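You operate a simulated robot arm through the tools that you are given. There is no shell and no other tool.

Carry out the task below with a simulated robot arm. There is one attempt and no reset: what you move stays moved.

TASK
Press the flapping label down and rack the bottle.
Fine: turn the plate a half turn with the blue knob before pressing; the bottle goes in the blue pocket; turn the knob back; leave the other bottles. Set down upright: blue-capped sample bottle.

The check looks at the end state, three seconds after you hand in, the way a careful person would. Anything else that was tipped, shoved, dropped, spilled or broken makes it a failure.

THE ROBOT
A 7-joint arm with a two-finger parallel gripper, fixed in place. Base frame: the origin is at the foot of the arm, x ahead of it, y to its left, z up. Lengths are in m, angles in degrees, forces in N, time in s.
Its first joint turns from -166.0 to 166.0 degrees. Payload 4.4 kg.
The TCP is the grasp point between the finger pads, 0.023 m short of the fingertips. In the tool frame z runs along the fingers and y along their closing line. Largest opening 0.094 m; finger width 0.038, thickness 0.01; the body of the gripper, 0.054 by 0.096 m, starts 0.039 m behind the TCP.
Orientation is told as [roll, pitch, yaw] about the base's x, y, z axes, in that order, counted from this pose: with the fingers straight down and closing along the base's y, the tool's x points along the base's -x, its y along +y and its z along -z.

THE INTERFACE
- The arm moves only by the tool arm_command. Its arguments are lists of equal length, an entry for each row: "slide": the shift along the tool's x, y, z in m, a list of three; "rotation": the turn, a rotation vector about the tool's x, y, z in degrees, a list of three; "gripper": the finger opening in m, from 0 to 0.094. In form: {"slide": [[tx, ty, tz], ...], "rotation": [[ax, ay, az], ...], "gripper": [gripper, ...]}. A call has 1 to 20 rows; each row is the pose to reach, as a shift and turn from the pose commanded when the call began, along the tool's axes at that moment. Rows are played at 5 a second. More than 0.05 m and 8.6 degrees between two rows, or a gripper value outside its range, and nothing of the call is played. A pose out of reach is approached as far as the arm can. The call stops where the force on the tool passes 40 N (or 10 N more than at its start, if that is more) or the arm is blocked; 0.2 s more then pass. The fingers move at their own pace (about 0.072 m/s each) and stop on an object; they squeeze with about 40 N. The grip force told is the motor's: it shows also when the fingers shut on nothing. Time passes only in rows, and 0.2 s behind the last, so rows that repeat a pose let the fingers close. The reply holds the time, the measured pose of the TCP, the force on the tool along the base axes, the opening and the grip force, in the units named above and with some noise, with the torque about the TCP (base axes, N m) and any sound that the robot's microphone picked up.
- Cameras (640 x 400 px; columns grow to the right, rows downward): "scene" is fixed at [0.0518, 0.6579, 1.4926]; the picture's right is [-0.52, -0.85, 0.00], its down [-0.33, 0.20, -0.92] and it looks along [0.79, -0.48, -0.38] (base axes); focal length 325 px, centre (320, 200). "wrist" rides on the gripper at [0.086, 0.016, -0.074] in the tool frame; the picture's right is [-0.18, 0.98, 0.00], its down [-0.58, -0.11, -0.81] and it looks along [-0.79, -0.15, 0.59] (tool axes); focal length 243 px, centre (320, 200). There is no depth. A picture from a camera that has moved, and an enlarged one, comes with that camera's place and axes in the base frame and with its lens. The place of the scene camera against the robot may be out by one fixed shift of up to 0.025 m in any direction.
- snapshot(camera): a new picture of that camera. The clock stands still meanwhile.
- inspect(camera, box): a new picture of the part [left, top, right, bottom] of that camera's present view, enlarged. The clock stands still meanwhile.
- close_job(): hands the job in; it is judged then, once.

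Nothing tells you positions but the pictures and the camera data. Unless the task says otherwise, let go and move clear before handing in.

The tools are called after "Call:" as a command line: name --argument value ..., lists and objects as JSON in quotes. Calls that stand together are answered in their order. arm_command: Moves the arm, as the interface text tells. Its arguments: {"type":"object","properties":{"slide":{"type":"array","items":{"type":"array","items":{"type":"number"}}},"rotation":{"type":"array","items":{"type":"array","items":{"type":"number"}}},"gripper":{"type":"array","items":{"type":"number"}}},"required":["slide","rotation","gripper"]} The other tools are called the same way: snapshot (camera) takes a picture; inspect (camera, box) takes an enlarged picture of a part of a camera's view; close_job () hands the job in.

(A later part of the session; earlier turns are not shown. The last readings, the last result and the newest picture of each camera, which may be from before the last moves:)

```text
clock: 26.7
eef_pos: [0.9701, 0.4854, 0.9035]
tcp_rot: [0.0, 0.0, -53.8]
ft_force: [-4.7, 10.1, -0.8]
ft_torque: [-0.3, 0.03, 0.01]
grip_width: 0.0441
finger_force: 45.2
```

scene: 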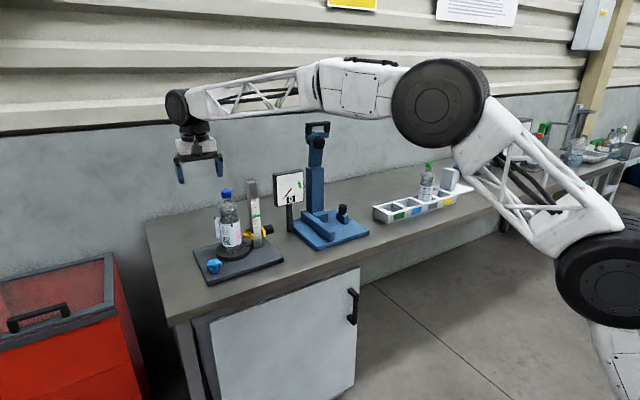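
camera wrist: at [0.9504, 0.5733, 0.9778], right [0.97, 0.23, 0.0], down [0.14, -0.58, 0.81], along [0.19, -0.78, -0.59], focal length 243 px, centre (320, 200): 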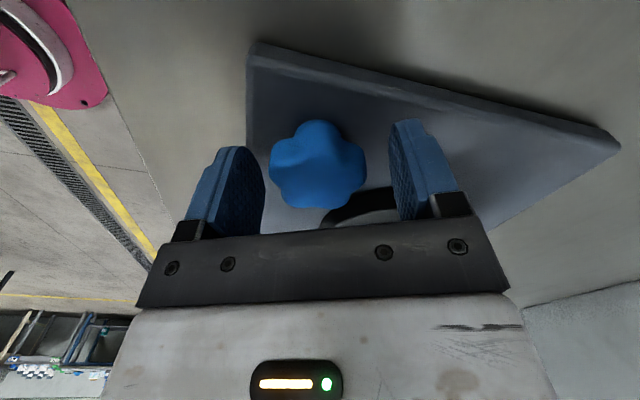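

The axis is now well centred and the forces are small, so I'll continue the stroke.

Call:
arm_command --slide '[[0, 0, 0], [0, 0, 0], [0, 0, 0], [0, 0, 0], [0, 0, 0]]' --rotation '[[0, 0, -4], [0, 0, -8], [0, 0, -12], [0, 0, -16], [0, 0, -16]]' --gripper '[0.03, 0.03, 0.03, 0.03, 0.03]'

Call:
inspect --camera "scene" --box '[190, 190, 290, 290]'

```text
clock: 27.9
eef_pos: [0.9701, 0.4851, 0.9036]
tcp_rot: [0.1, 0.0, -37.9]
ft_force: [12.7, 7.2, -6.3]
ft_torque: [0.08, 0.12, -0.01]
grip_width: 0.0442
finger_force: 45.0
stopped in row 5: the force on the tool passed its limit at 41 N (the readings are from after the stop); the commanded pose is now the measured one
```

```text
4.00 times, centred on (240, 240) of scene
camera zoom: at [0.0518, 0.6579, 1.4926], right [-0.52, -0.85, 0.0], down [-0.33, 0.2, -0.92], along [0.79, -0.48, -0.38], focal length 1298 px, centre (640, 40)
```

zoom: 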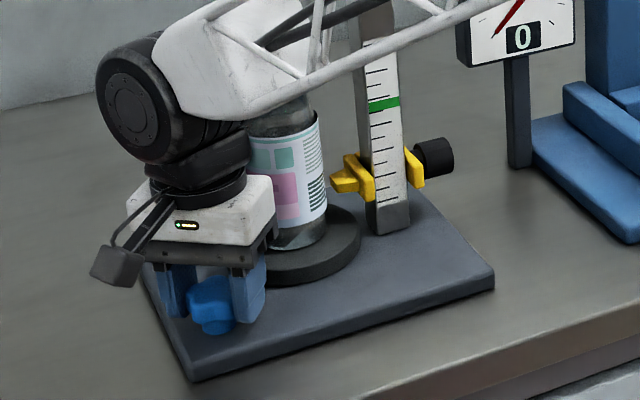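

Call:
snapshot --camera "wrist"

Call:
arm_command --slide '[[0, 0.0002, 0], [0, 0.0002, 0], [0, 0.0002, 0]]' --rotation '[[0, 0, -4], [0, 0, -8], [0, 0, -8]]' --gripper '[0.03, 0.03, 0.03]'

```text
taken
camera wrist: at [0.9117, 0.5522, 0.9779], right [0.75, 0.66, 0.0], down [0.39, -0.44, 0.81], along [0.54, -0.6, -0.59], focal length 243 px, centre (320, 200)
```

wrist: 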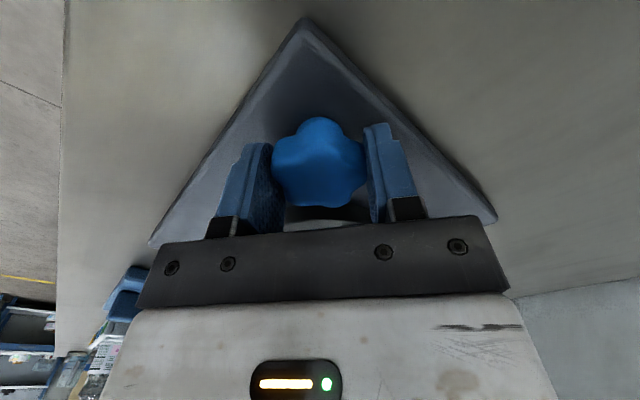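

```text
clock: 28.7
eef_pos: [0.9697, 0.4852, 0.9031]
tcp_rot: [0.0, -0.1, -29.7]
ft_force: [14.9, 3.7, -12.1]
ft_torque: [-0.64, -0.74, 0.0]
grip_width: 0.0442
finger_force: 45.1
```

The turn is about 96° now. I'll release and re-grip 36° back, staying within the yaw range that's safe for the flap.

Call:
arm_command --slide '[[0, 0, 0], [0, 0, 0], [0, 0, 0], [0, 0, 0], [0, 0, 0], [0, 0, 0], [0, 0, 0], [0, 0, 0], [0, 0, 0]]' --rotation '[[0, 0, 0], [0, 0, 0], [0, 0, 0], [0, 0, 8], [0, 0, 16], [0, 0, 24], [0, 0, 32], [0, 0, 36], [0, 0, 36]]' --gripper '[0.06, 0.07, 0.07, 0.07, 0.07, 0.07, 0.07, 0.07, 0.07]'

Call:
snapshot --camera "wrist"

Call:
inspect --camera "scene" --box '[190, 190, 290, 290]'

```text
clock: 30.7
eef_pos: [0.9696, 0.4858, 0.9029]
tcp_rot: [0.1, 0.0, -66.0]
ft_force: [-0.1, 0.2, -0.1]
ft_torque: [0.03, 0.01, 0.0]
grip_width: 0.07
finger_force: 0.1
```

```text
taken
camera wrist: at [0.9489, 0.5721, 0.978], right [0.97, 0.23, 0.0], down [0.14, -0.58, 0.81], along [0.19, -0.78, -0.59], focal length 243 px, centre (320, 200)
```

wrist: 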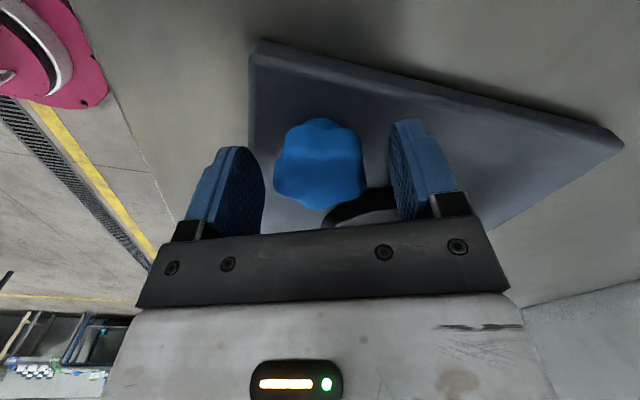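

```text
4.00 times, centred on (240, 240) of scene
camera zoom: at [0.0518, 0.6579, 1.4926], right [-0.52, -0.85, 0.0], down [-0.33, 0.2, -0.92], along [0.79, -0.48, -0.38], focal length 1298 px, centre (640, 40)
```

zoom: 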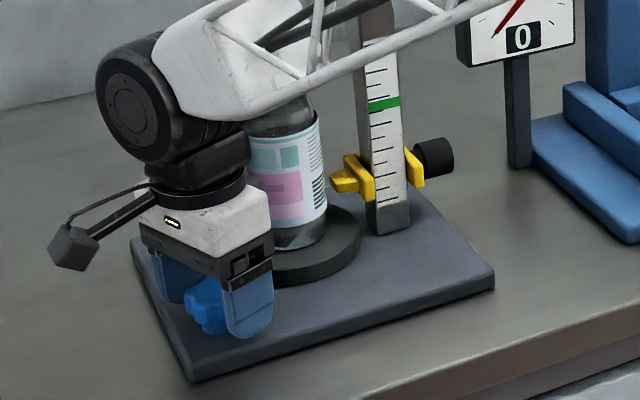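

Call:
arm_command --slide '[[0, 0, 0], [0, 0, 0], [0, 0, 0], [0, 0, 0], [0, 0, 0], [0, 0, 0]]' --rotation '[[0, 0, 0], [0, 0, 0], [0, 0, 0], [0, 0, 0], [0, 0, 0], [0, 0, 0]]' --gripper '[0.06, 0.055, 0.05, 0.045, 0.03, 0.03]'

```text
clock: 32.1
eef_pos: [0.9692, 0.4862, 0.9037]
tcp_rot: [0.2, 0.1, -66.0]
ft_force: [7.4, 3.2, -1.7]
ft_torque: [0.03, 0.04, 0.02]
grip_width: 0.0443
finger_force: 44.7
```

Nicely centred this time. I'll continue turning.

Call:
arm_command --slide '[[0, 0, 0], [0, 0, 0], [0, 0, 0], [0, 0, 0]]' --rotation '[[0, 0, -4], [0, 0, -8], [0, 0, -12], [0, 0, -12]]' --gripper '[0.03, 0.03, 0.03, 0.03]'

```text
clock: 33.1
eef_pos: [0.9697, 0.4853, 0.9034]
tcp_rot: [0.0, 0.0, -53.8]
ft_force: [-30.4, -14.8, 3.3]
ft_torque: [-0.02, 0.22, 0.01]
grip_width: 0.0441
finger_force: 45.6
```

Call:
arm_command --slide '[[0.0001, -0.0008, 0], [0.0001, -0.001, 0], [0.0001, -0.0012, 0], [0.0001, -0.0012, 0]]' --rotation '[[0, 0, -4], [0, 0, -8], [0, 0, -12], [0, 0, -12]]' --gripper '[0.03, 0.03, 0.03, 0.03]'

```text
clock: 34.1
eef_pos: [0.969, 0.4855, 0.9046]
tcp_rot: [0.2, -0.1, -41.8]
ft_force: [13.0, 10.7, -6.3]
ft_torque: [-0.03, 0.13, -0.02]
grip_width: 0.0439
finger_force: 45.1
stopped in row 4: the force on the tool passed its limit at 46 N (the readings are from after the stop); the commanded pose is now the measured one
```

Call:
arm_command --slide '[[0, 0.0001, 0], [0, 0.0001, 0], [0, 0.0001, 0], [0, 0.0001, 0]]' --rotation '[[0, 0, -4], [0, 0, -8], [0, 0, -10], [0, 0, -10]]' --gripper '[0.03, 0.03, 0.03, 0.03]'

Call:
inspect --camera "scene" --box '[190, 190, 290, 290]'

```text
clock: 34.8
eef_pos: [0.9691, 0.4839, 0.9031]
tcp_rot: [0.3, -0.2, -33.9]
ft_force: [12.2, 7.5, -5.1]
ft_torque: [0.1, 0.16, -0.03]
grip_width: 0.0444
finger_force: 45.5
stopped in row 3: the force on the tool passed its limit at 41 N (the readings are from after the stop); the commanded pose is now the measured one
```

```text
4.00 times, centred on (240, 240) of scene
camera zoom: at [0.0518, 0.6579, 1.4926], right [-0.52, -0.85, 0.0], down [-0.33, 0.2, -0.92], along [0.79, -0.48, -0.38], focal length 1298 px, centre (640, 40)
```

zoom: 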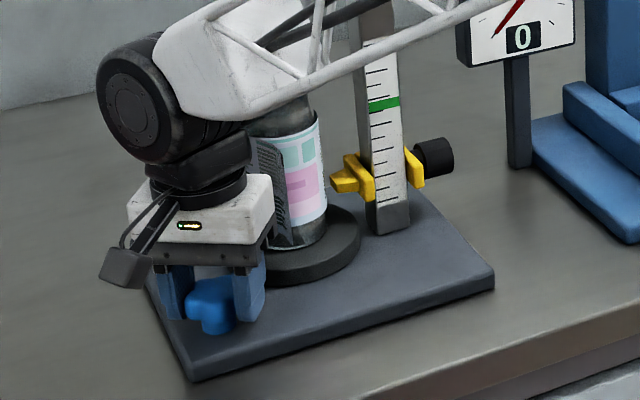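

The flap has swung past the gripper cleanly and the turn is about 128°. I'll continue with small compensated steps.

Call:
arm_command --slide '[[-0.0003, 0.0001, 0], [-0.0005, 0.0, 0], [-0.0006, 0.0, 0]]' --rotation '[[0, 0, -4], [0, 0, -8], [0, 0, -8]]' --gripper '[0.03, 0.03, 0.03]'

```text
clock: 35.6
eef_pos: [0.9699, 0.4847, 0.9026]
tcp_rot: [0.1, -0.2, -25.9]
ft_force: [-7.0, -1.9, -4.0]
ft_torque: [-0.46, -0.69, 0.01]
grip_width: 0.0443
finger_force: 45.1
```

Call:
arm_command --slide '[[-0.0002, -0.0001, 0], [-0.0004, -0.0003, 0], [-0.0004, -0.0003, 0]]' --rotation '[[0, 0, -4], [0, 0, -8], [0, 0, -8]]' --gripper '[0.03, 0.03, 0.03]'

```text
clock: 36.4
eef_pos: [0.9699, 0.4851, 0.9024]
tcp_rot: [0.1, -0.2, -17.8]
ft_force: [-22.8, 4.7, 0.0]
ft_torque: [0.16, 1.07, 0.01]
grip_width: 0.0442
finger_force: 44.8
```

Call:
arm_command --slide '[[0.0003, -0.0001, 0], [0.0003, -0.0003, 0], [0.0003, -0.0003, 0]]' --rotation '[[0, 0, -4], [0, 0, -8], [0, 0, -8]]' --gripper '[0.03, 0.03, 0.03]'

```text
clock: 37.2
eef_pos: [0.9694, 0.4848, 0.904]
tcp_rot: [0.3, -0.3, -9.9]
ft_force: [14.4, 29.1, -8.7]
ft_torque: [0.18, -0.3, 0.0]
grip_width: 0.0443
finger_force: 45.2
```

Call:
arm_command --slide '[[-0.0001, 0.0005, 0], [-0.0001, 0.0004, 0], [-0.0001, 0.0004, 0]]' --rotation '[[0, 0, -4], [0, 0, -8], [0, 0, -8]]' --gripper '[0.03, 0.03, 0.03]'

```text
clock: 38.0
eef_pos: [0.9695, 0.4841, 0.9042]
tcp_rot: [0.2, -0.2, -1.8]
ft_force: [-7.5, 18.4, -5.3]
ft_torque: [-0.14, -0.23, 0.04]
grip_width: 0.0442
finger_force: 44.8
```

Call:
arm_command --slide '[[0.0001, 0.0002, 0], [0.0001, 0.0, 0], [0.0001, 0.0, 0]]' --rotation '[[0, 0, -4], [0, 0, -8], [0, 0, -8]]' --gripper '[0.03, 0.03, 0.03]'

Call:
inspect --camera "scene" --box '[190, 190, 290, 290]'

```text
clock: 38.8
eef_pos: [0.9697, 0.4847, 0.9036]
tcp_rot: [0.0, -0.1, 6.1]
ft_force: [-15.8, 11.5, -1.8]
ft_torque: [-0.2, 1.2, 0.01]
grip_width: 0.0445
finger_force: 44.9
```

```text
4.00 times, centred on (240, 240) of scene
camera zoom: at [0.0518, 0.6579, 1.4926], right [-0.52, -0.85, 0.0], down [-0.33, 0.2, -0.92], along [0.79, -0.48, -0.38], focal length 1298 px, centre (640, 40)
```

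zoom: 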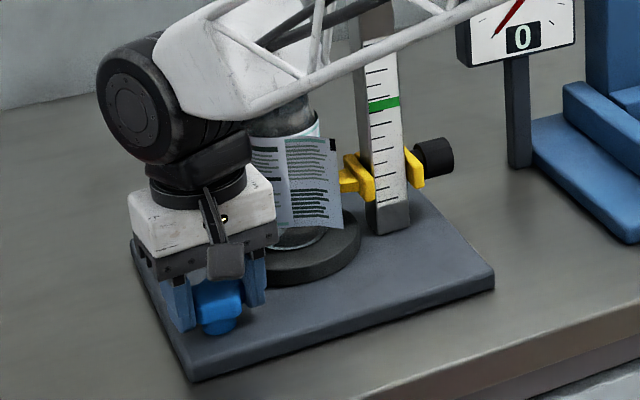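

The turn is about 168°. Twelve more degrees completes the half turn.

Call:
arm_command --slide '[[0.0002, 0.0002, 0], [0.0003, 0.0002, 0], [0.0003, 0.0001, 0], [0.0003, 0.0001, 0]]' --rotation '[[0, 0, -4], [0, 0, -8], [0, 0, -12], [0, 0, -12]]' --gripper '[0.03, 0.03, 0.03, 0.03]'

Call:
inspect --camera "scene" --box '[190, 190, 290, 290]'

```text
clock: 39.8
eef_pos: [0.9703, 0.4837, 0.9041]
tcp_rot: [0.0, -0.2, 18.1]
ft_force: [-4.3, 16.8, -6.0]
ft_torque: [0.35, -1.13, 0.01]
grip_width: 0.0441
finger_force: 45.3
```

```text
4.00 times, centred on (240, 240) of scene
camera zoom: at [0.0518, 0.6579, 1.4926], right [-0.52, -0.85, 0.0], down [-0.33, 0.2, -0.92], along [0.79, -0.48, -0.38], focal length 1298 px, centre (640, 40)
```

zoom: 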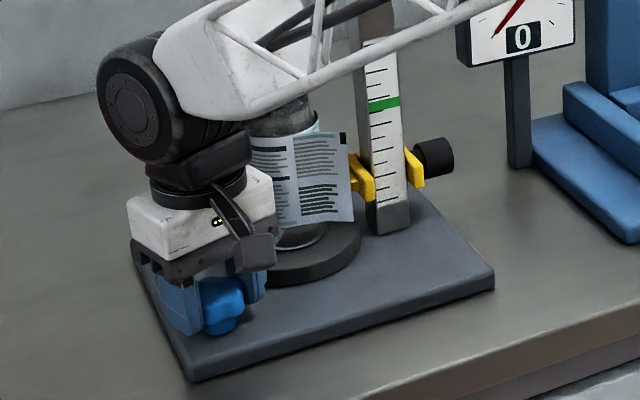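

The gripper angles sum to 180°. I'll release the knob, rise straight up and verify from above.

Call:
arm_command --slide '[[0, 0, 0], [0, 0, 0], [0, 0, 0], [0, 0, -0.02], [0, 0, -0.05], [0, 0, -0.09], [0, 0, -0.13], [0, 0, -0.17], [0, 0, -0.21], [0, 0, -0.25], [0, 0, -0.29], [0, 0, -0.33], [0, 0, -0.37]]' --rotation '[[0, 0, 0], [0, 0, 0], [0, 0, 0], [0, 0, 0], [0, 0, 0], [0, 0, 0], [0, 0, 0], [0, 0, 0], [0, 0, 0], [0, 0, 0], [0, 0, 0], [0, 0, 0], [0, 0, 0]]' --gripper '[0.06, 0.07, 0.07, 0.07, 0.07, 0.07, 0.07, 0.07, 0.07, 0.07, 0.07, 0.07, 0.07]'

Call:
snapshot --camera "wrist"

Call:
inspect --camera "scene" --box '[180, 180, 300, 290]'

```text
clock: 42.6
eef_pos: [0.9689, 0.4816, 1.2704]
tcp_rot: [0.0, -0.1, 18.0]
ft_force: [-0.3, 1.1, -0.9]
ft_torque: [-0.01, 0.0, 0.03]
grip_width: 0.07
finger_force: 0.0
```

```text
taken
camera wrist: at [0.8808, 0.4715, 1.3455], right [-0.13, 0.99, 0.0], down [0.58, 0.08, 0.81], along [0.8, 0.1, -0.59], focal length 243 px, centre (320, 200)
```

wrist: 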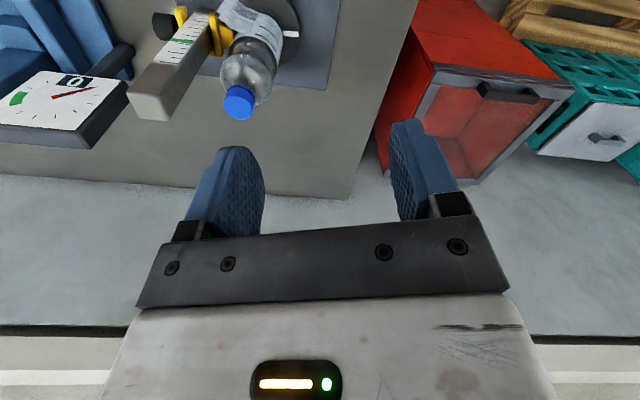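

```text
3.64 times, centred on (240, 235) of scene
camera zoom: at [0.0518, 0.6579, 1.4926], right [-0.52, -0.85, 0.0], down [-0.33, 0.2, -0.92], along [0.79, -0.48, -0.38], focal length 1180 px, centre (611, 73)
```

zoom: 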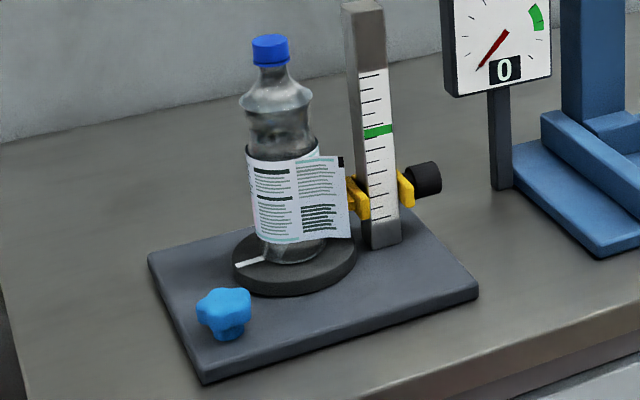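

The index mark has swung to the opposite side. I'll measure its angle more precisely.

Call:
inspect --camera "wrist" --box '[200, 0, 340, 100]'

Call:
inspect --camera "scene" --box '[195, 225, 285, 280]'

```text
4.00 times, centred on (270, 50) of wrist
camera zoom: at [0.8808, 0.4715, 1.3455], right [-0.13, 0.99, 0.0], down [0.58, 0.08, 0.81], along [0.8, 0.1, -0.59], focal length 970 px, centre (520, 800)
```

zoom: 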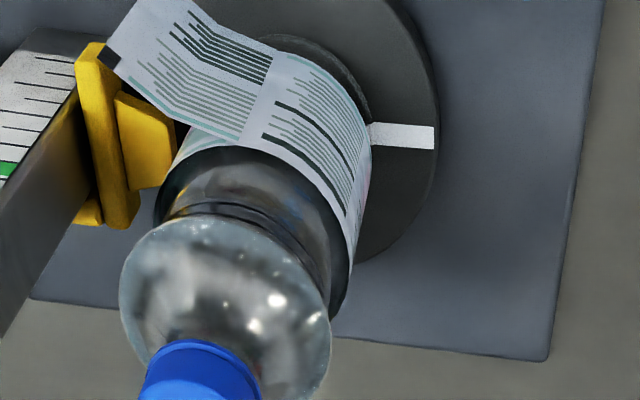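

```text
7.11 times, centred on (240, 252) of scene
camera zoom: at [0.0518, 0.6579, 1.4926], right [-0.52, -0.85, 0.0], down [-0.33, 0.2, -0.92], along [0.79, -0.48, -0.38], focal length 2308 px, centre (889, -173)
```

zoom: 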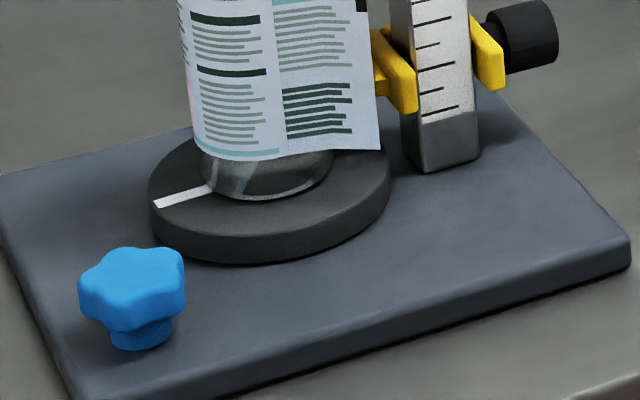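

The index mark went from about −90° to +90°, so the half turn is done. The bottle axis refines to (1.046, 0.403), and the flap now faces the robot, hinged near 180° with its tip near 218°. I'll take a closer look from the robot's side.

Call:
arm_command --slide '[[0.03, -0.01, 0], [0.06, -0.03, 0.01], [0.08, -0.06, 0.03], [0.08, -0.09, 0.06], [0.08, -0.102, 0.1], [0.08, -0.102, 0.13], [0.08, -0.102, 0.13]]' --rotation '[[0, 0, 4], [0, 0, 8], [0, 0, 12], [0, 0, 16], [0, 0, 18], [0, 0, 18], [0, 0, 18]]' --gripper '[0.07, 0.07, 0.07, 0.07, 0.07, 0.07, 0.07]'

Call:
snapshot --camera "wrist"

```text
clock: 44.2
eef_pos: [0.9238, 0.3625, 1.1423]
tcp_rot: [0.1, -0.2, 0.0]
ft_force: [-0.5, 0.5, -0.3]
ft_torque: [-0.01, 0.01, 0.0]
grip_width: 0.0704
finger_force: 0.0
```

```text
taken
camera wrist: at [0.838, 0.3801, 1.2172], right [0.18, 0.98, 0.0], down [0.58, -0.11, 0.81], along [0.79, -0.15, -0.59], focal length 243 px, centre (320, 200)
```

wrist: 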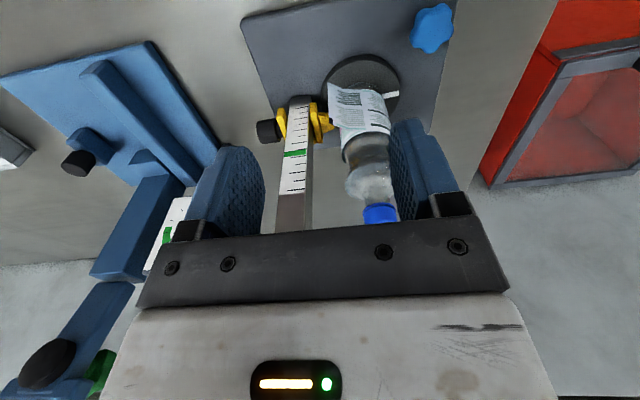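

Call:
inspect --camera "wrist" --box '[300, 40, 420, 240]'

Call:
inspect --camera "wrist" --box '[310, 70, 410, 140]'

Call:
inspect --camera "scene" --box '[200, 185, 290, 265]'

```text
2.00 times, centred on (360, 140) of wrist
camera zoom: at [0.838, 0.3801, 1.2172], right [0.18, 0.98, 0.0], down [0.58, -0.11, 0.81], along [0.79, -0.15, -0.59], focal length 485 px, centre (240, 320)
```

zoom: 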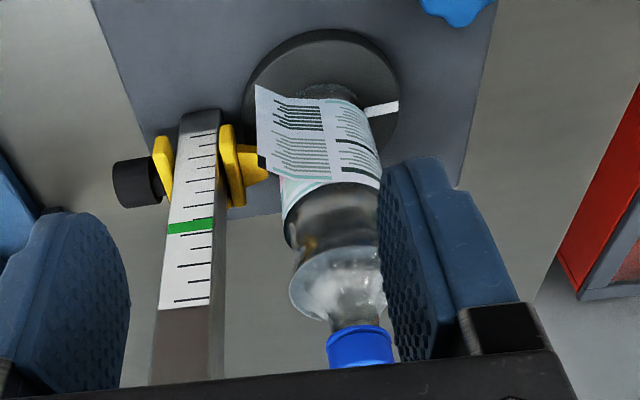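

```text
5.71 times, centred on (360, 105) of wrist
camera zoom: at [0.838, 0.3801, 1.2172], right [0.18, 0.98, 0.0], down [0.58, -0.11, 0.81], along [0.79, -0.15, -0.59], focal length 1386 px, centre (91, 743)
```

zoom: 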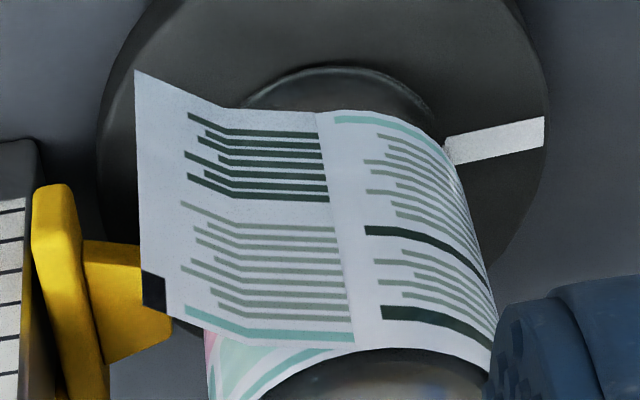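

```text
5.00 times, centred on (245, 225) of scene
camera zoom: at [0.0518, 0.6579, 1.4926], right [-0.52, -0.85, 0.0], down [-0.33, 0.2, -0.92], along [0.79, -0.48, -0.38], focal length 1623 px, centre (695, 75)
```

zoom: 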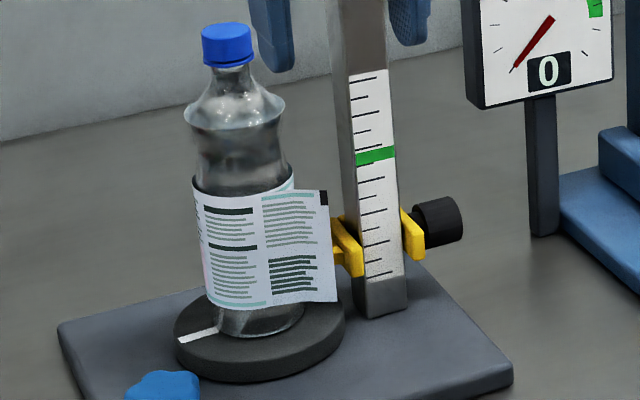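

The flap is a two-segment strip: rooted near 180°, tip near 224°, spanning z 0.905–0.992. Pushing one-sided could topple the bottle, so I plan to press it by squeezing the bottle between the pads (pads near 220°/40°), coming in horizontally from the left over the knob. First I'll test that wrist orientation in free space.

Call:
arm_command --slide '[[0.02, 0.01, -0.03], [0.03, 0.02, -0.06], [0.04, 0.04, -0.09], [0.044, 0.06, -0.12], [0.044, 0.08, -0.15], [0.044, 0.0875, -0.178], [0.044, 0.0875, -0.178], [0.044, 0.0875, -0.178], [0.044, 0.0875, -0.178], [0.044, 0.0875, -0.178], [0.044, 0.0875, -0.178], [0.044, 0.0875, -0.178], [0.044, 0.0875, -0.178], [0.044, 0.0875, -0.178], [0.044, 0.0875, -0.178], [0.044, 0.0875, -0.178], [0.044, 0.0875, -0.178], [0.044, 0.0875, -0.178]]' --rotation '[[0, 0, -7.5], [0, 0, -15], [0, 0, -22.5], [0, 0, -30], [0, 0, -37.5], [0, 0, -45], [0, 0, -52.5], [0, 0, -60], [0, 0, -67.5], [0, 0, -75], [0, 0, -82.5], [0, 0, -90], [0, 0, -98], [0, 0, -106], [0, 0, -114], [0, 0, -122], [0, 0, -130], [0, 0, -130]]' --gripper '[0.07, 0.07, 0.07, 0.07, 0.07, 0.07, 0.07, 0.07, 0.07, 0.07, 0.07, 0.07, 0.07, 0.07, 0.07, 0.07, 0.07, 0.07]'

Call:
snapshot --camera "scene"

```text
clock: 48.0
eef_pos: [0.8794, 0.4501, 1.3217]
tcp_rot: [-0.1, 0.1, 130.1]
ft_force: [0.4, -0.5, 0.4]
ft_torque: [0.01, -0.02, -0.02]
grip_width: 0.0699
finger_force: 0.0
```

```text
taken
```

scene: 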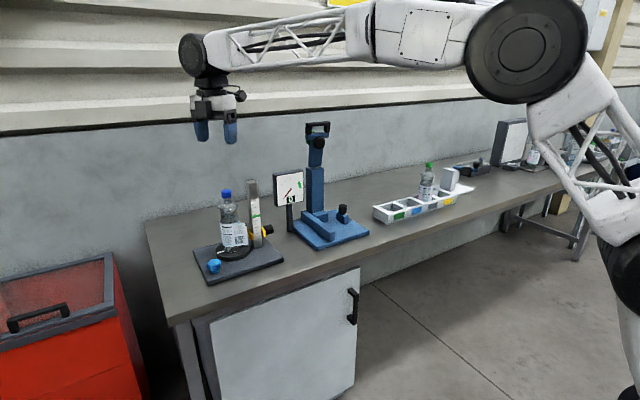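

Yaw is fine. Now I'll tilt the tool up toward horizontal.

Call:
arm_command --slide '[[0, 0, 0], [0, 0, 0], [0, 0, 0], [0, 0, 0], [0, 0, 0], [0, 0, 0], [0, 0, 0], [0, 0, 0], [0, 0, 0], [0, 0, 0], [0, 0, 0]]' --rotation '[[0, 7.5, 0], [0, 15, 0], [0, 22.5, 0], [0, 30, 0], [0, 37.5, 0], [0, 45, 0], [0, 52.5, 0], [0, 60, 0], [0, 67.5, 0], [0, 75, 0], [0, 75, 0]]' --gripper '[0.08, 0.09, 0.09, 0.09, 0.09, 0.09, 0.09, 0.09, 0.09, 0.09, 0.09]'

Call:
snapshot --camera "scene"

Call:
snapshot --camera "wrist"

```text
clock: 50.4
eef_pos: [0.8789, 0.451, 1.321]
tcp_rot: [-0.9, 75.2, 129.2]
ft_force: [-0.1, -0.1, 0.0]
ft_torque: [0.01, -0.03, 0.0]
grip_width: 0.0899
finger_force: 0.0
```

```text
taken
```

scene: 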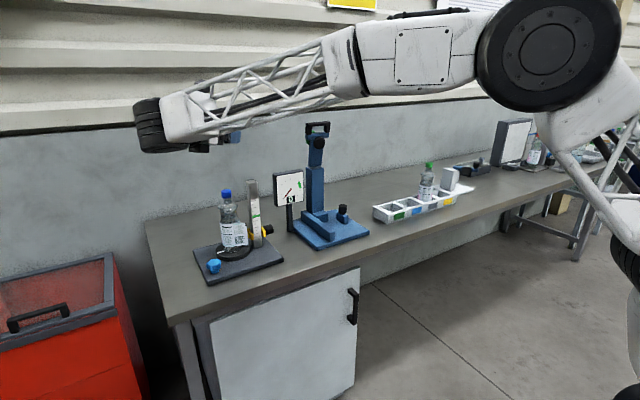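

```text
taken
camera wrist: at [0.8343, 0.4784, 1.4238], right [-0.78, -0.6, -0.18], down [-0.51, 0.78, -0.35], along [0.35, -0.18, -0.92], focal length 243 px, centre (320, 200)
```

wrist: 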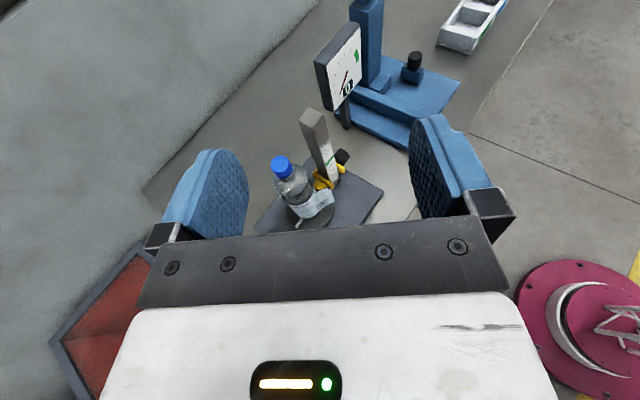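

The orientation is reachable and the camera sees the bottle between the fingers from above. I'll move down toward a pre-grasp point left of the bottle and check.

Call:
arm_command --slide '[[-0.0316, -0.0155, 0.0109], [-0.0632, -0.031, 0.0217], [-0.0948, -0.0464, 0.0326], [-0.1264, -0.0619, 0.0435], [-0.158, -0.0773, 0.0543], [-0.1896, -0.0928, 0.0652], [-0.1896, -0.0928, 0.0652]]' --rotation '[[0, 1, 0], [0, 2, 0], [0, 3, 0], [0, 4, 0], [0, 5, 0], [0, 5, 0], [0, 5, 0]]' --gripper '[0.094, 0.094, 0.094, 0.094, 0.094, 0.094, 0.094]'

Call:
snapshot --camera "wrist"

Call:
snapshot --camera "scene"

```text
clock: 52.0
eef_pos: [0.9595, 0.4996, 1.1183]
tcp_rot: [-1.4, 80.2, 128.8]
ft_force: [0.0, -0.7, 0.2]
ft_torque: [-0.03, 0.03, 0.03]
grip_width: 0.0941
finger_force: 0.1
```

```text
taken
camera wrist: at [0.9083, 0.5351, 1.2164], right [-0.77, -0.61, -0.19], down [-0.49, 0.76, -0.43], along [0.4, -0.24, -0.88], focal length 243 px, centre (320, 200)
```

wrist: 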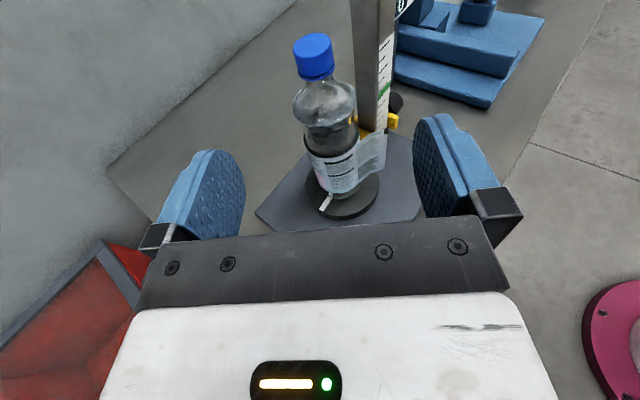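

```text
taken
```

scene: 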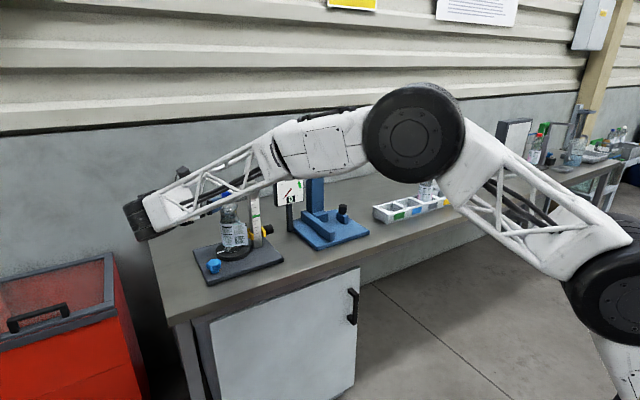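

Call:
inspect --camera "wrist" --box '[250, 20, 430, 230]'

```text
1.90 times, centred on (340, 125) of wrist
camera zoom: at [0.9083, 0.5351, 1.2164], right [-0.77, -0.61, -0.19], down [-0.49, 0.76, -0.43], along [0.4, -0.24, -0.88], focal length 462 px, centre (282, 343)
```

zoom: 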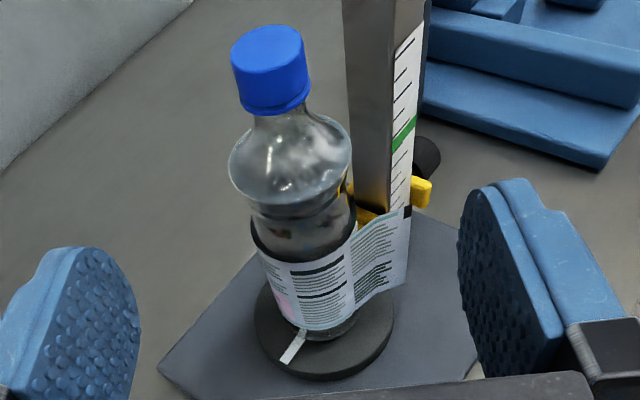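

The lateral alignment is good, with the bottle about 4 mm to the −y finger side and leaving extra room for the flap. I'll descend to label height (z≈0.962) at the pre-grasp distance.

Call:
arm_command --slide '[[-0.035, 0, 0.006], [-0.07, 0, 0.012], [-0.105, 0, 0.018], [-0.135, 0, 0.023], [-0.1537, 0, 0.0266], [-0.1537, 0, 0.0266]]' --rotation '[[0, 0, 0], [0, 0, 0], [0, 0, 0], [0, 0, 0], [0, 0, 0], [0, 0, 0]]' --gripper '[0.094, 0.094, 0.094, 0.094, 0.094, 0.094]'

Call:
snapshot --camera "wrist"

Call:
snapshot --camera "scene"

```text
clock: 53.4
eef_pos: [0.9594, 0.4982, 0.9654]
tcp_rot: [-1.4, 80.1, 128.8]
ft_force: [-0.9, -0.4, 0.3]
ft_torque: [-0.03, -0.02, -0.03]
grip_width: 0.094
finger_force: 0.1
```

```text
taken
camera wrist: at [0.9092, 0.5338, 1.0621], right [-0.77, -0.61, -0.19], down [-0.49, 0.76, -0.43], along [0.4, -0.24, -0.88], focal length 243 px, centre (320, 200)
```

wrist: 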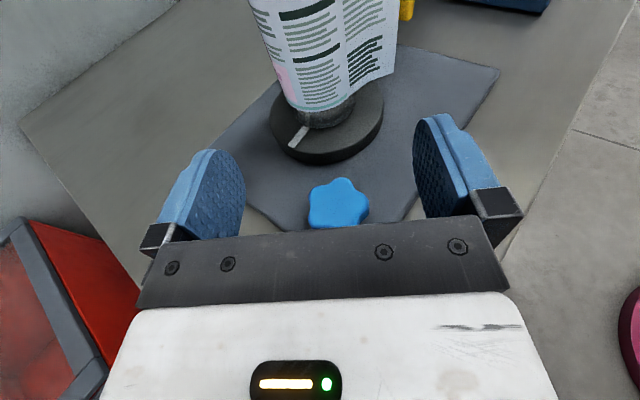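

```text
taken
```

scene: 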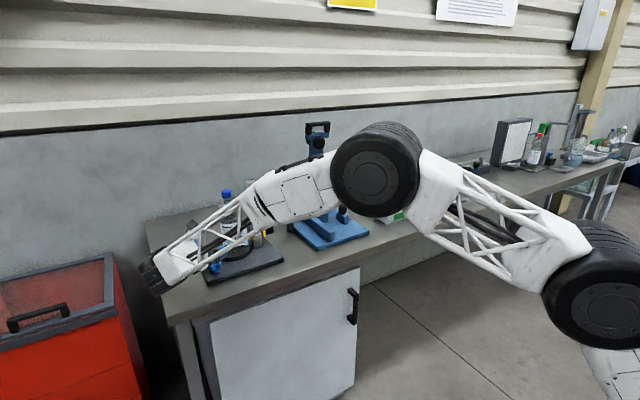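

Call:
inspect --camera "wrist" --box '[200, 0, 460, 170]'

```text
2.35 times, centred on (330, 85) of wrist
camera zoom: at [0.9092, 0.5338, 1.0621], right [-0.77, -0.61, -0.19], down [-0.49, 0.76, -0.43], along [0.4, -0.24, -0.88], focal length 571 px, centre (296, 471)
```

zoom: 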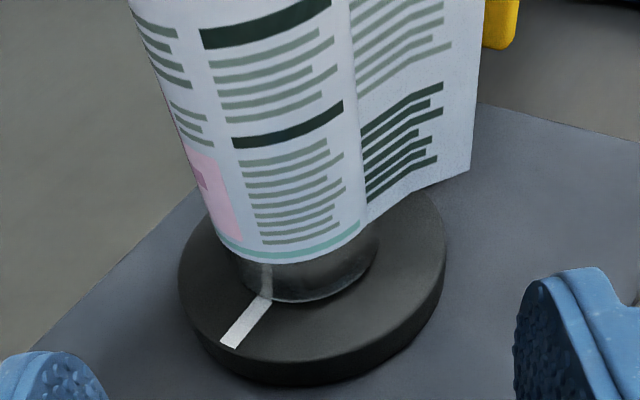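

Everything is clear; the knob passes well below. I'll advance along the approach direction most of the way, stopping just short of touching the flap.

Call:
arm_command --slide '[[0.0044, 0, 0.0296], [0.0088, 0, 0.0592], [0.0132, 0, 0.0888], [0.0141, 0, 0.0947], [0.0141, 0, 0.0947]]' --rotation '[[0, 0, 0], [0, 0, 0], [0, 0, 0], [0, 0, 0], [0, 0, 0]]' --gripper '[0.094, 0.094, 0.094, 0.094, 0.094]'

Call:
snapshot --camera "wrist"

Call:
inspect --camera "scene" --box '[180, 180, 300, 290]'

```text
clock: 54.6
eef_pos: [1.022, 0.4249, 0.9635]
tcp_rot: [-1.3, 80.1, 128.7]
ft_force: [-0.7, 0.1, 0.4]
ft_torque: [0.0, -0.02, -0.02]
grip_width: 0.0941
finger_force: 0.0
```

```text
taken
camera wrist: at [0.9724, 0.4612, 1.0615], right [-0.77, -0.61, -0.19], down [-0.49, 0.76, -0.43], along [0.4, -0.24, -0.88], focal length 243 px, centre (320, 200)
```

wrist: 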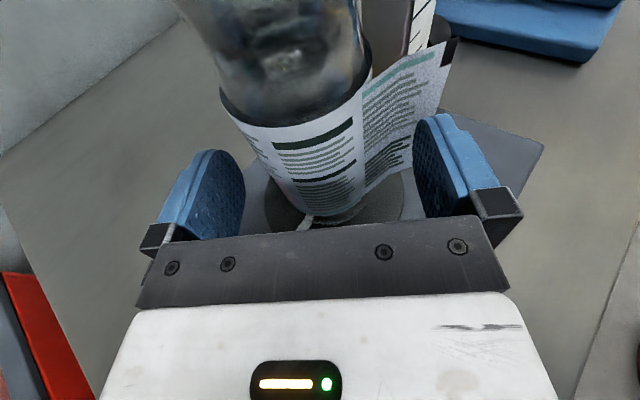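

```text
3.64 times, centred on (240, 235) of scene
camera zoom: at [0.0518, 0.6579, 1.4926], right [-0.52, -0.85, 0.0], down [-0.33, 0.2, -0.92], along [0.79, -0.48, -0.38], focal length 1180 px, centre (611, 73)
```

zoom: 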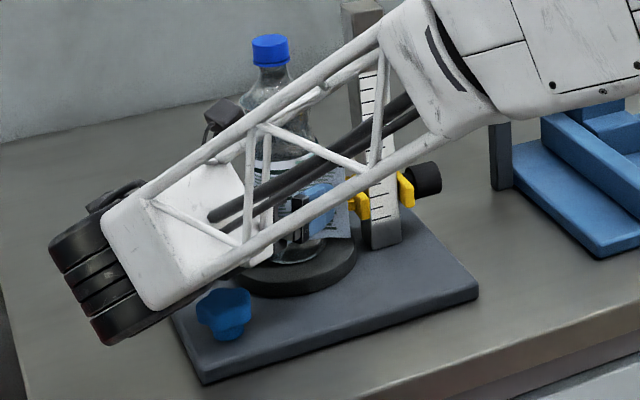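

Call:
inspect --camera "wrist" --box '[160, 0, 500, 230]'

```text
1.74 times, centred on (330, 115) of wrist
camera zoom: at [0.9724, 0.4612, 1.0615], right [-0.77, -0.61, -0.19], down [-0.49, 0.76, -0.43], along [0.4, -0.24, -0.88], focal length 422 px, centre (303, 348)
```

zoom: 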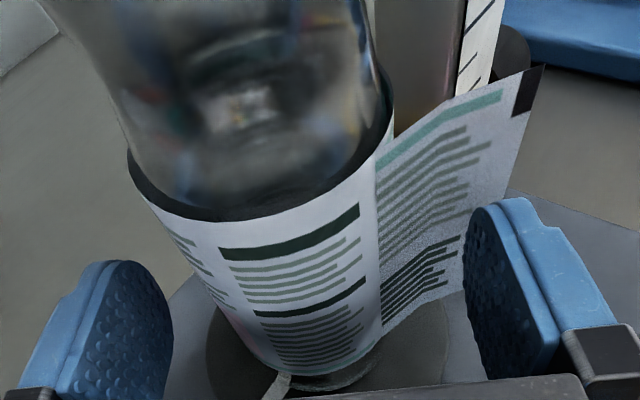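

From the silhouette, the bottle axis is about 39 mm ahead of the TCP and 5 mm toward the −y finger, at roughly (1.051, 0.399). The right finger will now sweep the flap forward, which is its closing direction, so I'll advance slowly and watch.

Call:
arm_command --slide '[[0.0008, 0, 0.0053], [0.0015, 0, 0.0106], [0.0023, 0, 0.0158], [0.0023, 0, 0.0158]]' --rotation '[[0, 0, 0], [0, 0, 0], [0, 0, 0], [0, 0, 0]]' --gripper '[0.094, 0.094, 0.094, 0.094]'

Call:
inspect --camera "wrist" --box '[160, 0, 500, 230]'

```text
clock: 55.6
eef_pos: [1.0326, 0.4145, 0.9643]
tcp_rot: [-1.3, 80.2, 128.7]
ft_force: [-0.3, 0.1, 0.0]
ft_torque: [0.02, -0.01, -0.03]
grip_width: 0.0941
finger_force: 0.0
```

```text
1.74 times, centred on (330, 115) of wrist
camera zoom: at [0.9827, 0.4499, 1.0617], right [-0.77, -0.61, -0.19], down [-0.49, 0.76, -0.43], along [0.4, -0.24, -0.88], focal length 422 px, centre (303, 348)
```

zoom: 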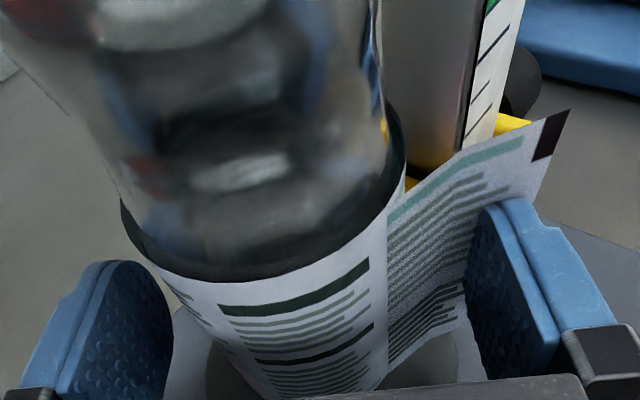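

Call:
arm_command --slide '[[0.0006, 0, 0.004], [0.0012, 0, 0.0079], [0.0012, 0, 0.0079]]' --rotation '[[0, 0, 0], [0, 0, 0], [0, 0, 0]]' --gripper '[0.094, 0.094, 0.094]'

Call:
inspect --camera "wrist" --box '[160, 0, 500, 230]'

Call:
inspect --camera "scene" --box '[180, 180, 300, 290]'

```text
clock: 56.4
eef_pos: [1.0373, 0.4065, 0.9627]
tcp_rot: [-1.3, 80.0, 128.7]
ft_force: [0.2, 0.7, 0.7]
ft_torque: [0.02, -0.02, 0.01]
grip_width: 0.0937
finger_force: 0.0
```

```text
1.74 times, centred on (330, 115) of wrist
camera zoom: at [0.9876, 0.4427, 1.0611], right [-0.77, -0.61, -0.19], down [-0.49, 0.76, -0.43], along [0.4, -0.24, -0.88], focal length 422 px, centre (303, 348)
```

zoom: 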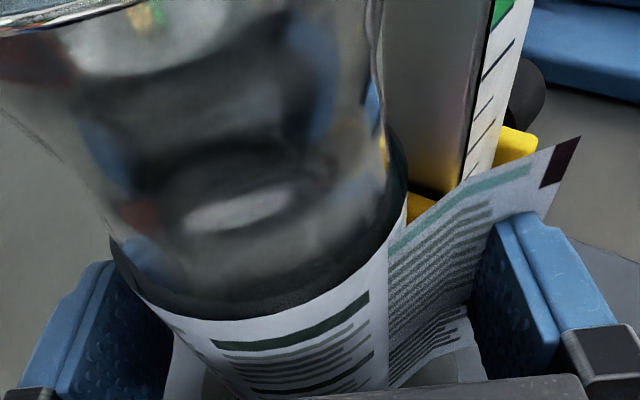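

```text
3.64 times, centred on (240, 235) of scene
camera zoom: at [0.0518, 0.6579, 1.4926], right [-0.52, -0.85, 0.0], down [-0.33, 0.2, -0.92], along [0.79, -0.48, -0.38], focal length 1180 px, centre (611, 73)
```

zoom: 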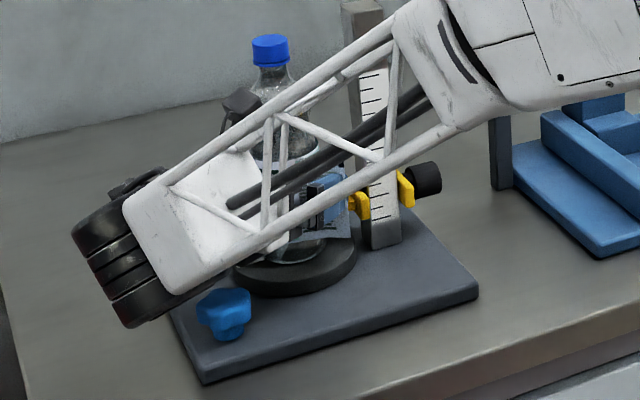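

The force is still near zero and the finger is at the flap. I'll advance a little more so the pad covers the label end.

Call:
arm_command --slide '[[0.0006, 0, 0.0042], [0.0012, 0, 0.0084], [0.0012, 0, 0.0084]]' --rotation '[[0, 0, 0], [0, 0, 0], [0, 0, 0]]' --gripper '[0.094, 0.094, 0.094]'

Call:
inspect --camera "wrist" --box '[160, 0, 500, 230]'

```text
clock: 57.2
eef_pos: [1.0442, 0.4015, 0.9621]
tcp_rot: [-1.3, 80.1, 128.7]
ft_force: [-0.2, 0.6, 0.2]
ft_torque: [-0.02, 0.01, 0.04]
grip_width: 0.0941
finger_force: 0.0
```

```text
1.74 times, centred on (330, 115) of wrist
camera zoom: at [0.9928, 0.4373, 1.0603], right [-0.77, -0.61, -0.19], down [-0.49, 0.76, -0.43], along [0.4, -0.24, -0.88], focal length 422 px, centre (303, 348)
```

zoom: 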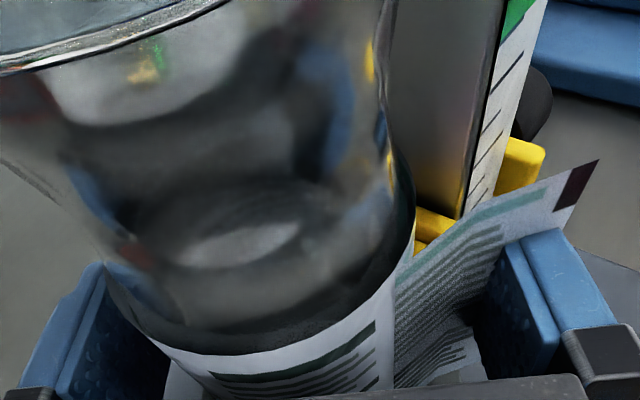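

The force is still zero, and the flap tip (0.999, 0.361) hasn't moved. I'll centre laterally on the bottle so neither finger shoves it, then close slowly to squeeze the flap against the bottle.

Call:
arm_command --slide '[[0, -0.003, 0], [0, -0.0055, 0], [0, -0.0055, 0], [0, -0.0055, 0]]' --rotation '[[0, 0, 0], [0, 0, 0], [0, 0, 0], [0, 0, 0]]' --gripper '[0.094, 0.094, 0.086, 0.08]'

Call:
inspect --camera "wrist" --box '[160, 0, 500, 230]'

```text
clock: 58.2
eef_pos: [1.0473, 0.4049, 0.9618]
tcp_rot: [-1.3, 80.2, 128.8]
ft_force: [0.1, 0.3, -0.5]
ft_torque: [-0.01, 0.0, 0.03]
grip_width: 0.0801
finger_force: 0.1
```

```text
1.74 times, centred on (330, 115) of wrist
camera zoom: at [0.9971, 0.4407, 1.0609], right [-0.77, -0.61, -0.19], down [-0.49, 0.76, -0.43], along [0.4, -0.24, -0.88], focal length 422 px, centre (303, 348)
```

zoom: 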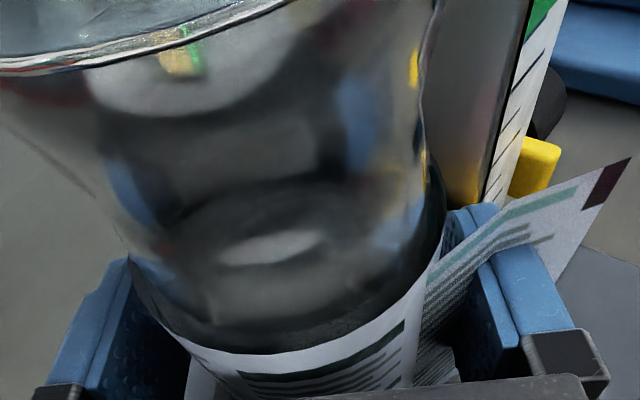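

The flap has no stiffness against the finger; the pad is now overlapping it. I'll close gently to press it onto the bottle.

Call:
arm_command --slide '[[0, 0, 0], [0, 0, 0], [0, 0, 0], [0, 0, 0], [0, 0, 0]]' --rotation '[[0, 0, 0], [0, 0, 0], [0, 0, 0], [0, 0, 0], [0, 0, 0]]' --gripper '[0.076, 0.073, 0.071, 0.069, 0.068]'

Call:
inspect --camera "wrist" --box '[160, 0, 500, 230]'

```text
clock: 59.4
eef_pos: [1.0468, 0.4046, 0.9628]
tcp_rot: [-1.4, 80.1, 128.8]
ft_force: [-0.4, -0.6, 0.5]
ft_torque: [0.02, 0.01, -0.01]
grip_width: 0.0683
finger_force: 0.0
```

```text
1.74 times, centred on (330, 115) of wrist
camera zoom: at [0.9971, 0.4407, 1.0609], right [-0.77, -0.61, -0.19], down [-0.49, 0.76, -0.43], along [0.4, -0.24, -0.88], focal length 422 px, centre (303, 348)
```

zoom: 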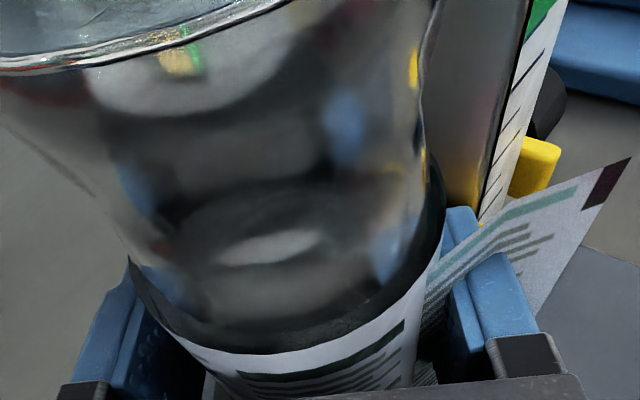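

Call:
arm_command --slide '[[0, 0, 0], [0, 0, 0], [0, 0, 0], [0, 0, 0]]' --rotation '[[0, 0, 0], [0, 0, 0], [0, 0, 0], [0, 0, 0]]' --gripper '[0.067, 0.066, 0.065, 0.064]'

Call:
inspect --camera "wrist" --box '[160, 0, 500, 230]'

```text
clock: 60.4
eef_pos: [1.0469, 0.4065, 0.9627]
tcp_rot: [-1.4, 80.1, 128.7]
ft_force: [-2.9, -3.6, 1.9]
ft_torque: [-0.16, 0.12, -0.04]
grip_width: 0.0658
finger_force: 2.3
```

```text
1.74 times, centred on (330, 115) of wrist
camera zoom: at [0.9971, 0.4406, 1.061], right [-0.77, -0.61, -0.19], down [-0.49, 0.76, -0.43], along [0.4, -0.24, -0.88], focal length 422 px, centre (303, 348)
```

zoom: 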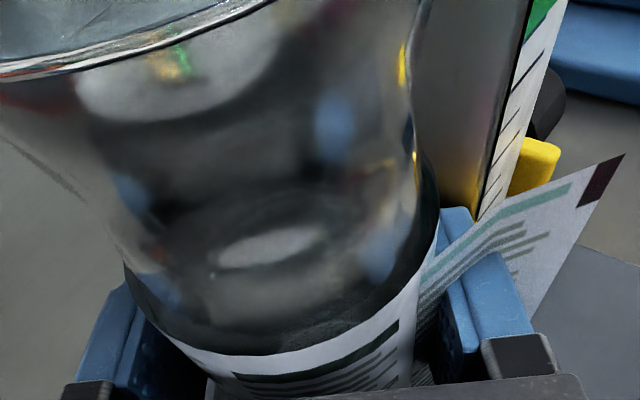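

Contact has started. Now I'll squeeze fully and hold to press the label.

Call:
arm_command --slide '[[0, 0, 0], [0, 0, 0], [0, 0, 0], [0, 0, 0], [0, 0, 0], [0, 0, 0]]' --rotation '[[0, 0, 0], [0, 0, 0], [0, 0, 0], [0, 0, 0], [0, 0, 0], [0, 0, 0]]' --gripper '[0.063, 0.062, 0.06, 0.058, 0.058, 0.058]'

Call:
inspect --camera "wrist" --box '[160, 0, 500, 230]'

Call:
inspect --camera "scene" --box '[200, 185, 290, 275]'

```text
clock: 61.8
eef_pos: [1.0483, 0.4048, 0.9623]
tcp_rot: [-1.3, 80.1, 128.7]
ft_force: [0.0, 0.7, -0.7]
ft_torque: [0.06, 0.01, 0.02]
grip_width: 0.0638
finger_force: 39.8
```

```text
1.74 times, centred on (330, 115) of wrist
camera zoom: at [0.9971, 0.4407, 1.0606], right [-0.77, -0.61, -0.19], down [-0.49, 0.76, -0.43], along [0.4, -0.24, -0.88], focal length 422 px, centre (303, 348)
```

zoom: 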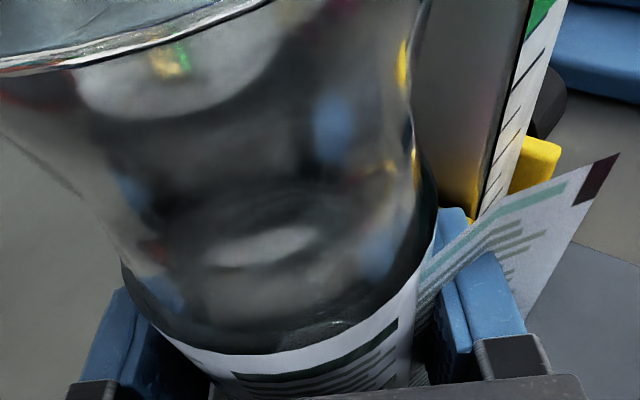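

```text
4.44 times, centred on (245, 230) of scene
camera zoom: at [0.0518, 0.6579, 1.4926], right [-0.52, -0.85, 0.0], down [-0.33, 0.2, -0.92], along [0.79, -0.48, -0.38], focal length 1442 px, centre (653, 67)
```

zoom: 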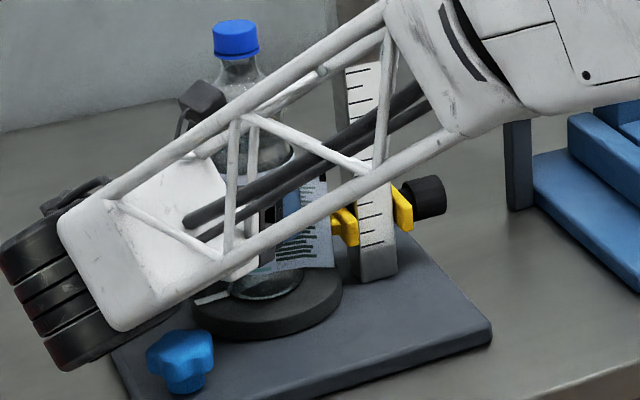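

Squeezing at 40 N, but the flap still shows. I'll hold a little longer and check.

Call:
arm_command --slide '[[0, 0, 0], [0, 0, 0], [0, 0, 0], [0, 0, 0], [0, 0, 0], [0, 0, 0], [0, 0, 0], [0, 0, 0], [0, 0, 0], [0, 0, 0]]' --rotation '[[0, 0, 0], [0, 0, 0], [0, 0, 0], [0, 0, 0], [0, 0, 0], [0, 0, 0], [0, 0, 0], [0, 0, 0], [0, 0, 0], [0, 0, 0]]' --gripper '[0.058, 0.058, 0.058, 0.058, 0.058, 0.058, 0.058, 0.058, 0.058, 0.058]'

Call:
inspect --camera "wrist" --box '[160, 0, 500, 230]'

```text
clock: 64.0
eef_pos: [1.0467, 0.4066, 0.962]
tcp_rot: [-1.3, 80.1, 128.7]
ft_force: [0.2, 1.0, 0.5]
ft_torque: [0.0, 0.01, 0.02]
grip_width: 0.0635
finger_force: 40.1
```

```text
1.74 times, centred on (330, 115) of wrist
camera zoom: at [0.9972, 0.4407, 1.0608], right [-0.77, -0.61, -0.19], down [-0.49, 0.76, -0.43], along [0.4, -0.24, -0.88], focal length 422 px, centre (303, 348)
```

zoom: 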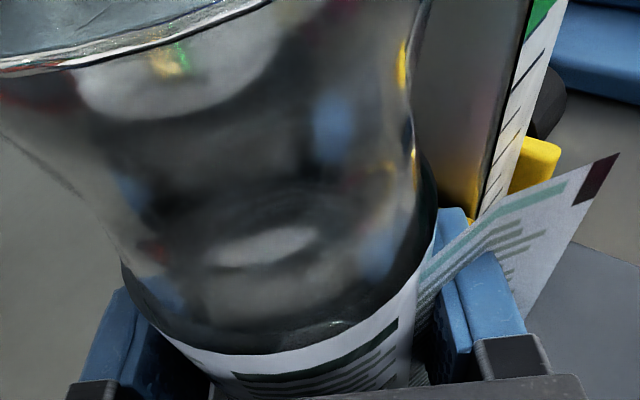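

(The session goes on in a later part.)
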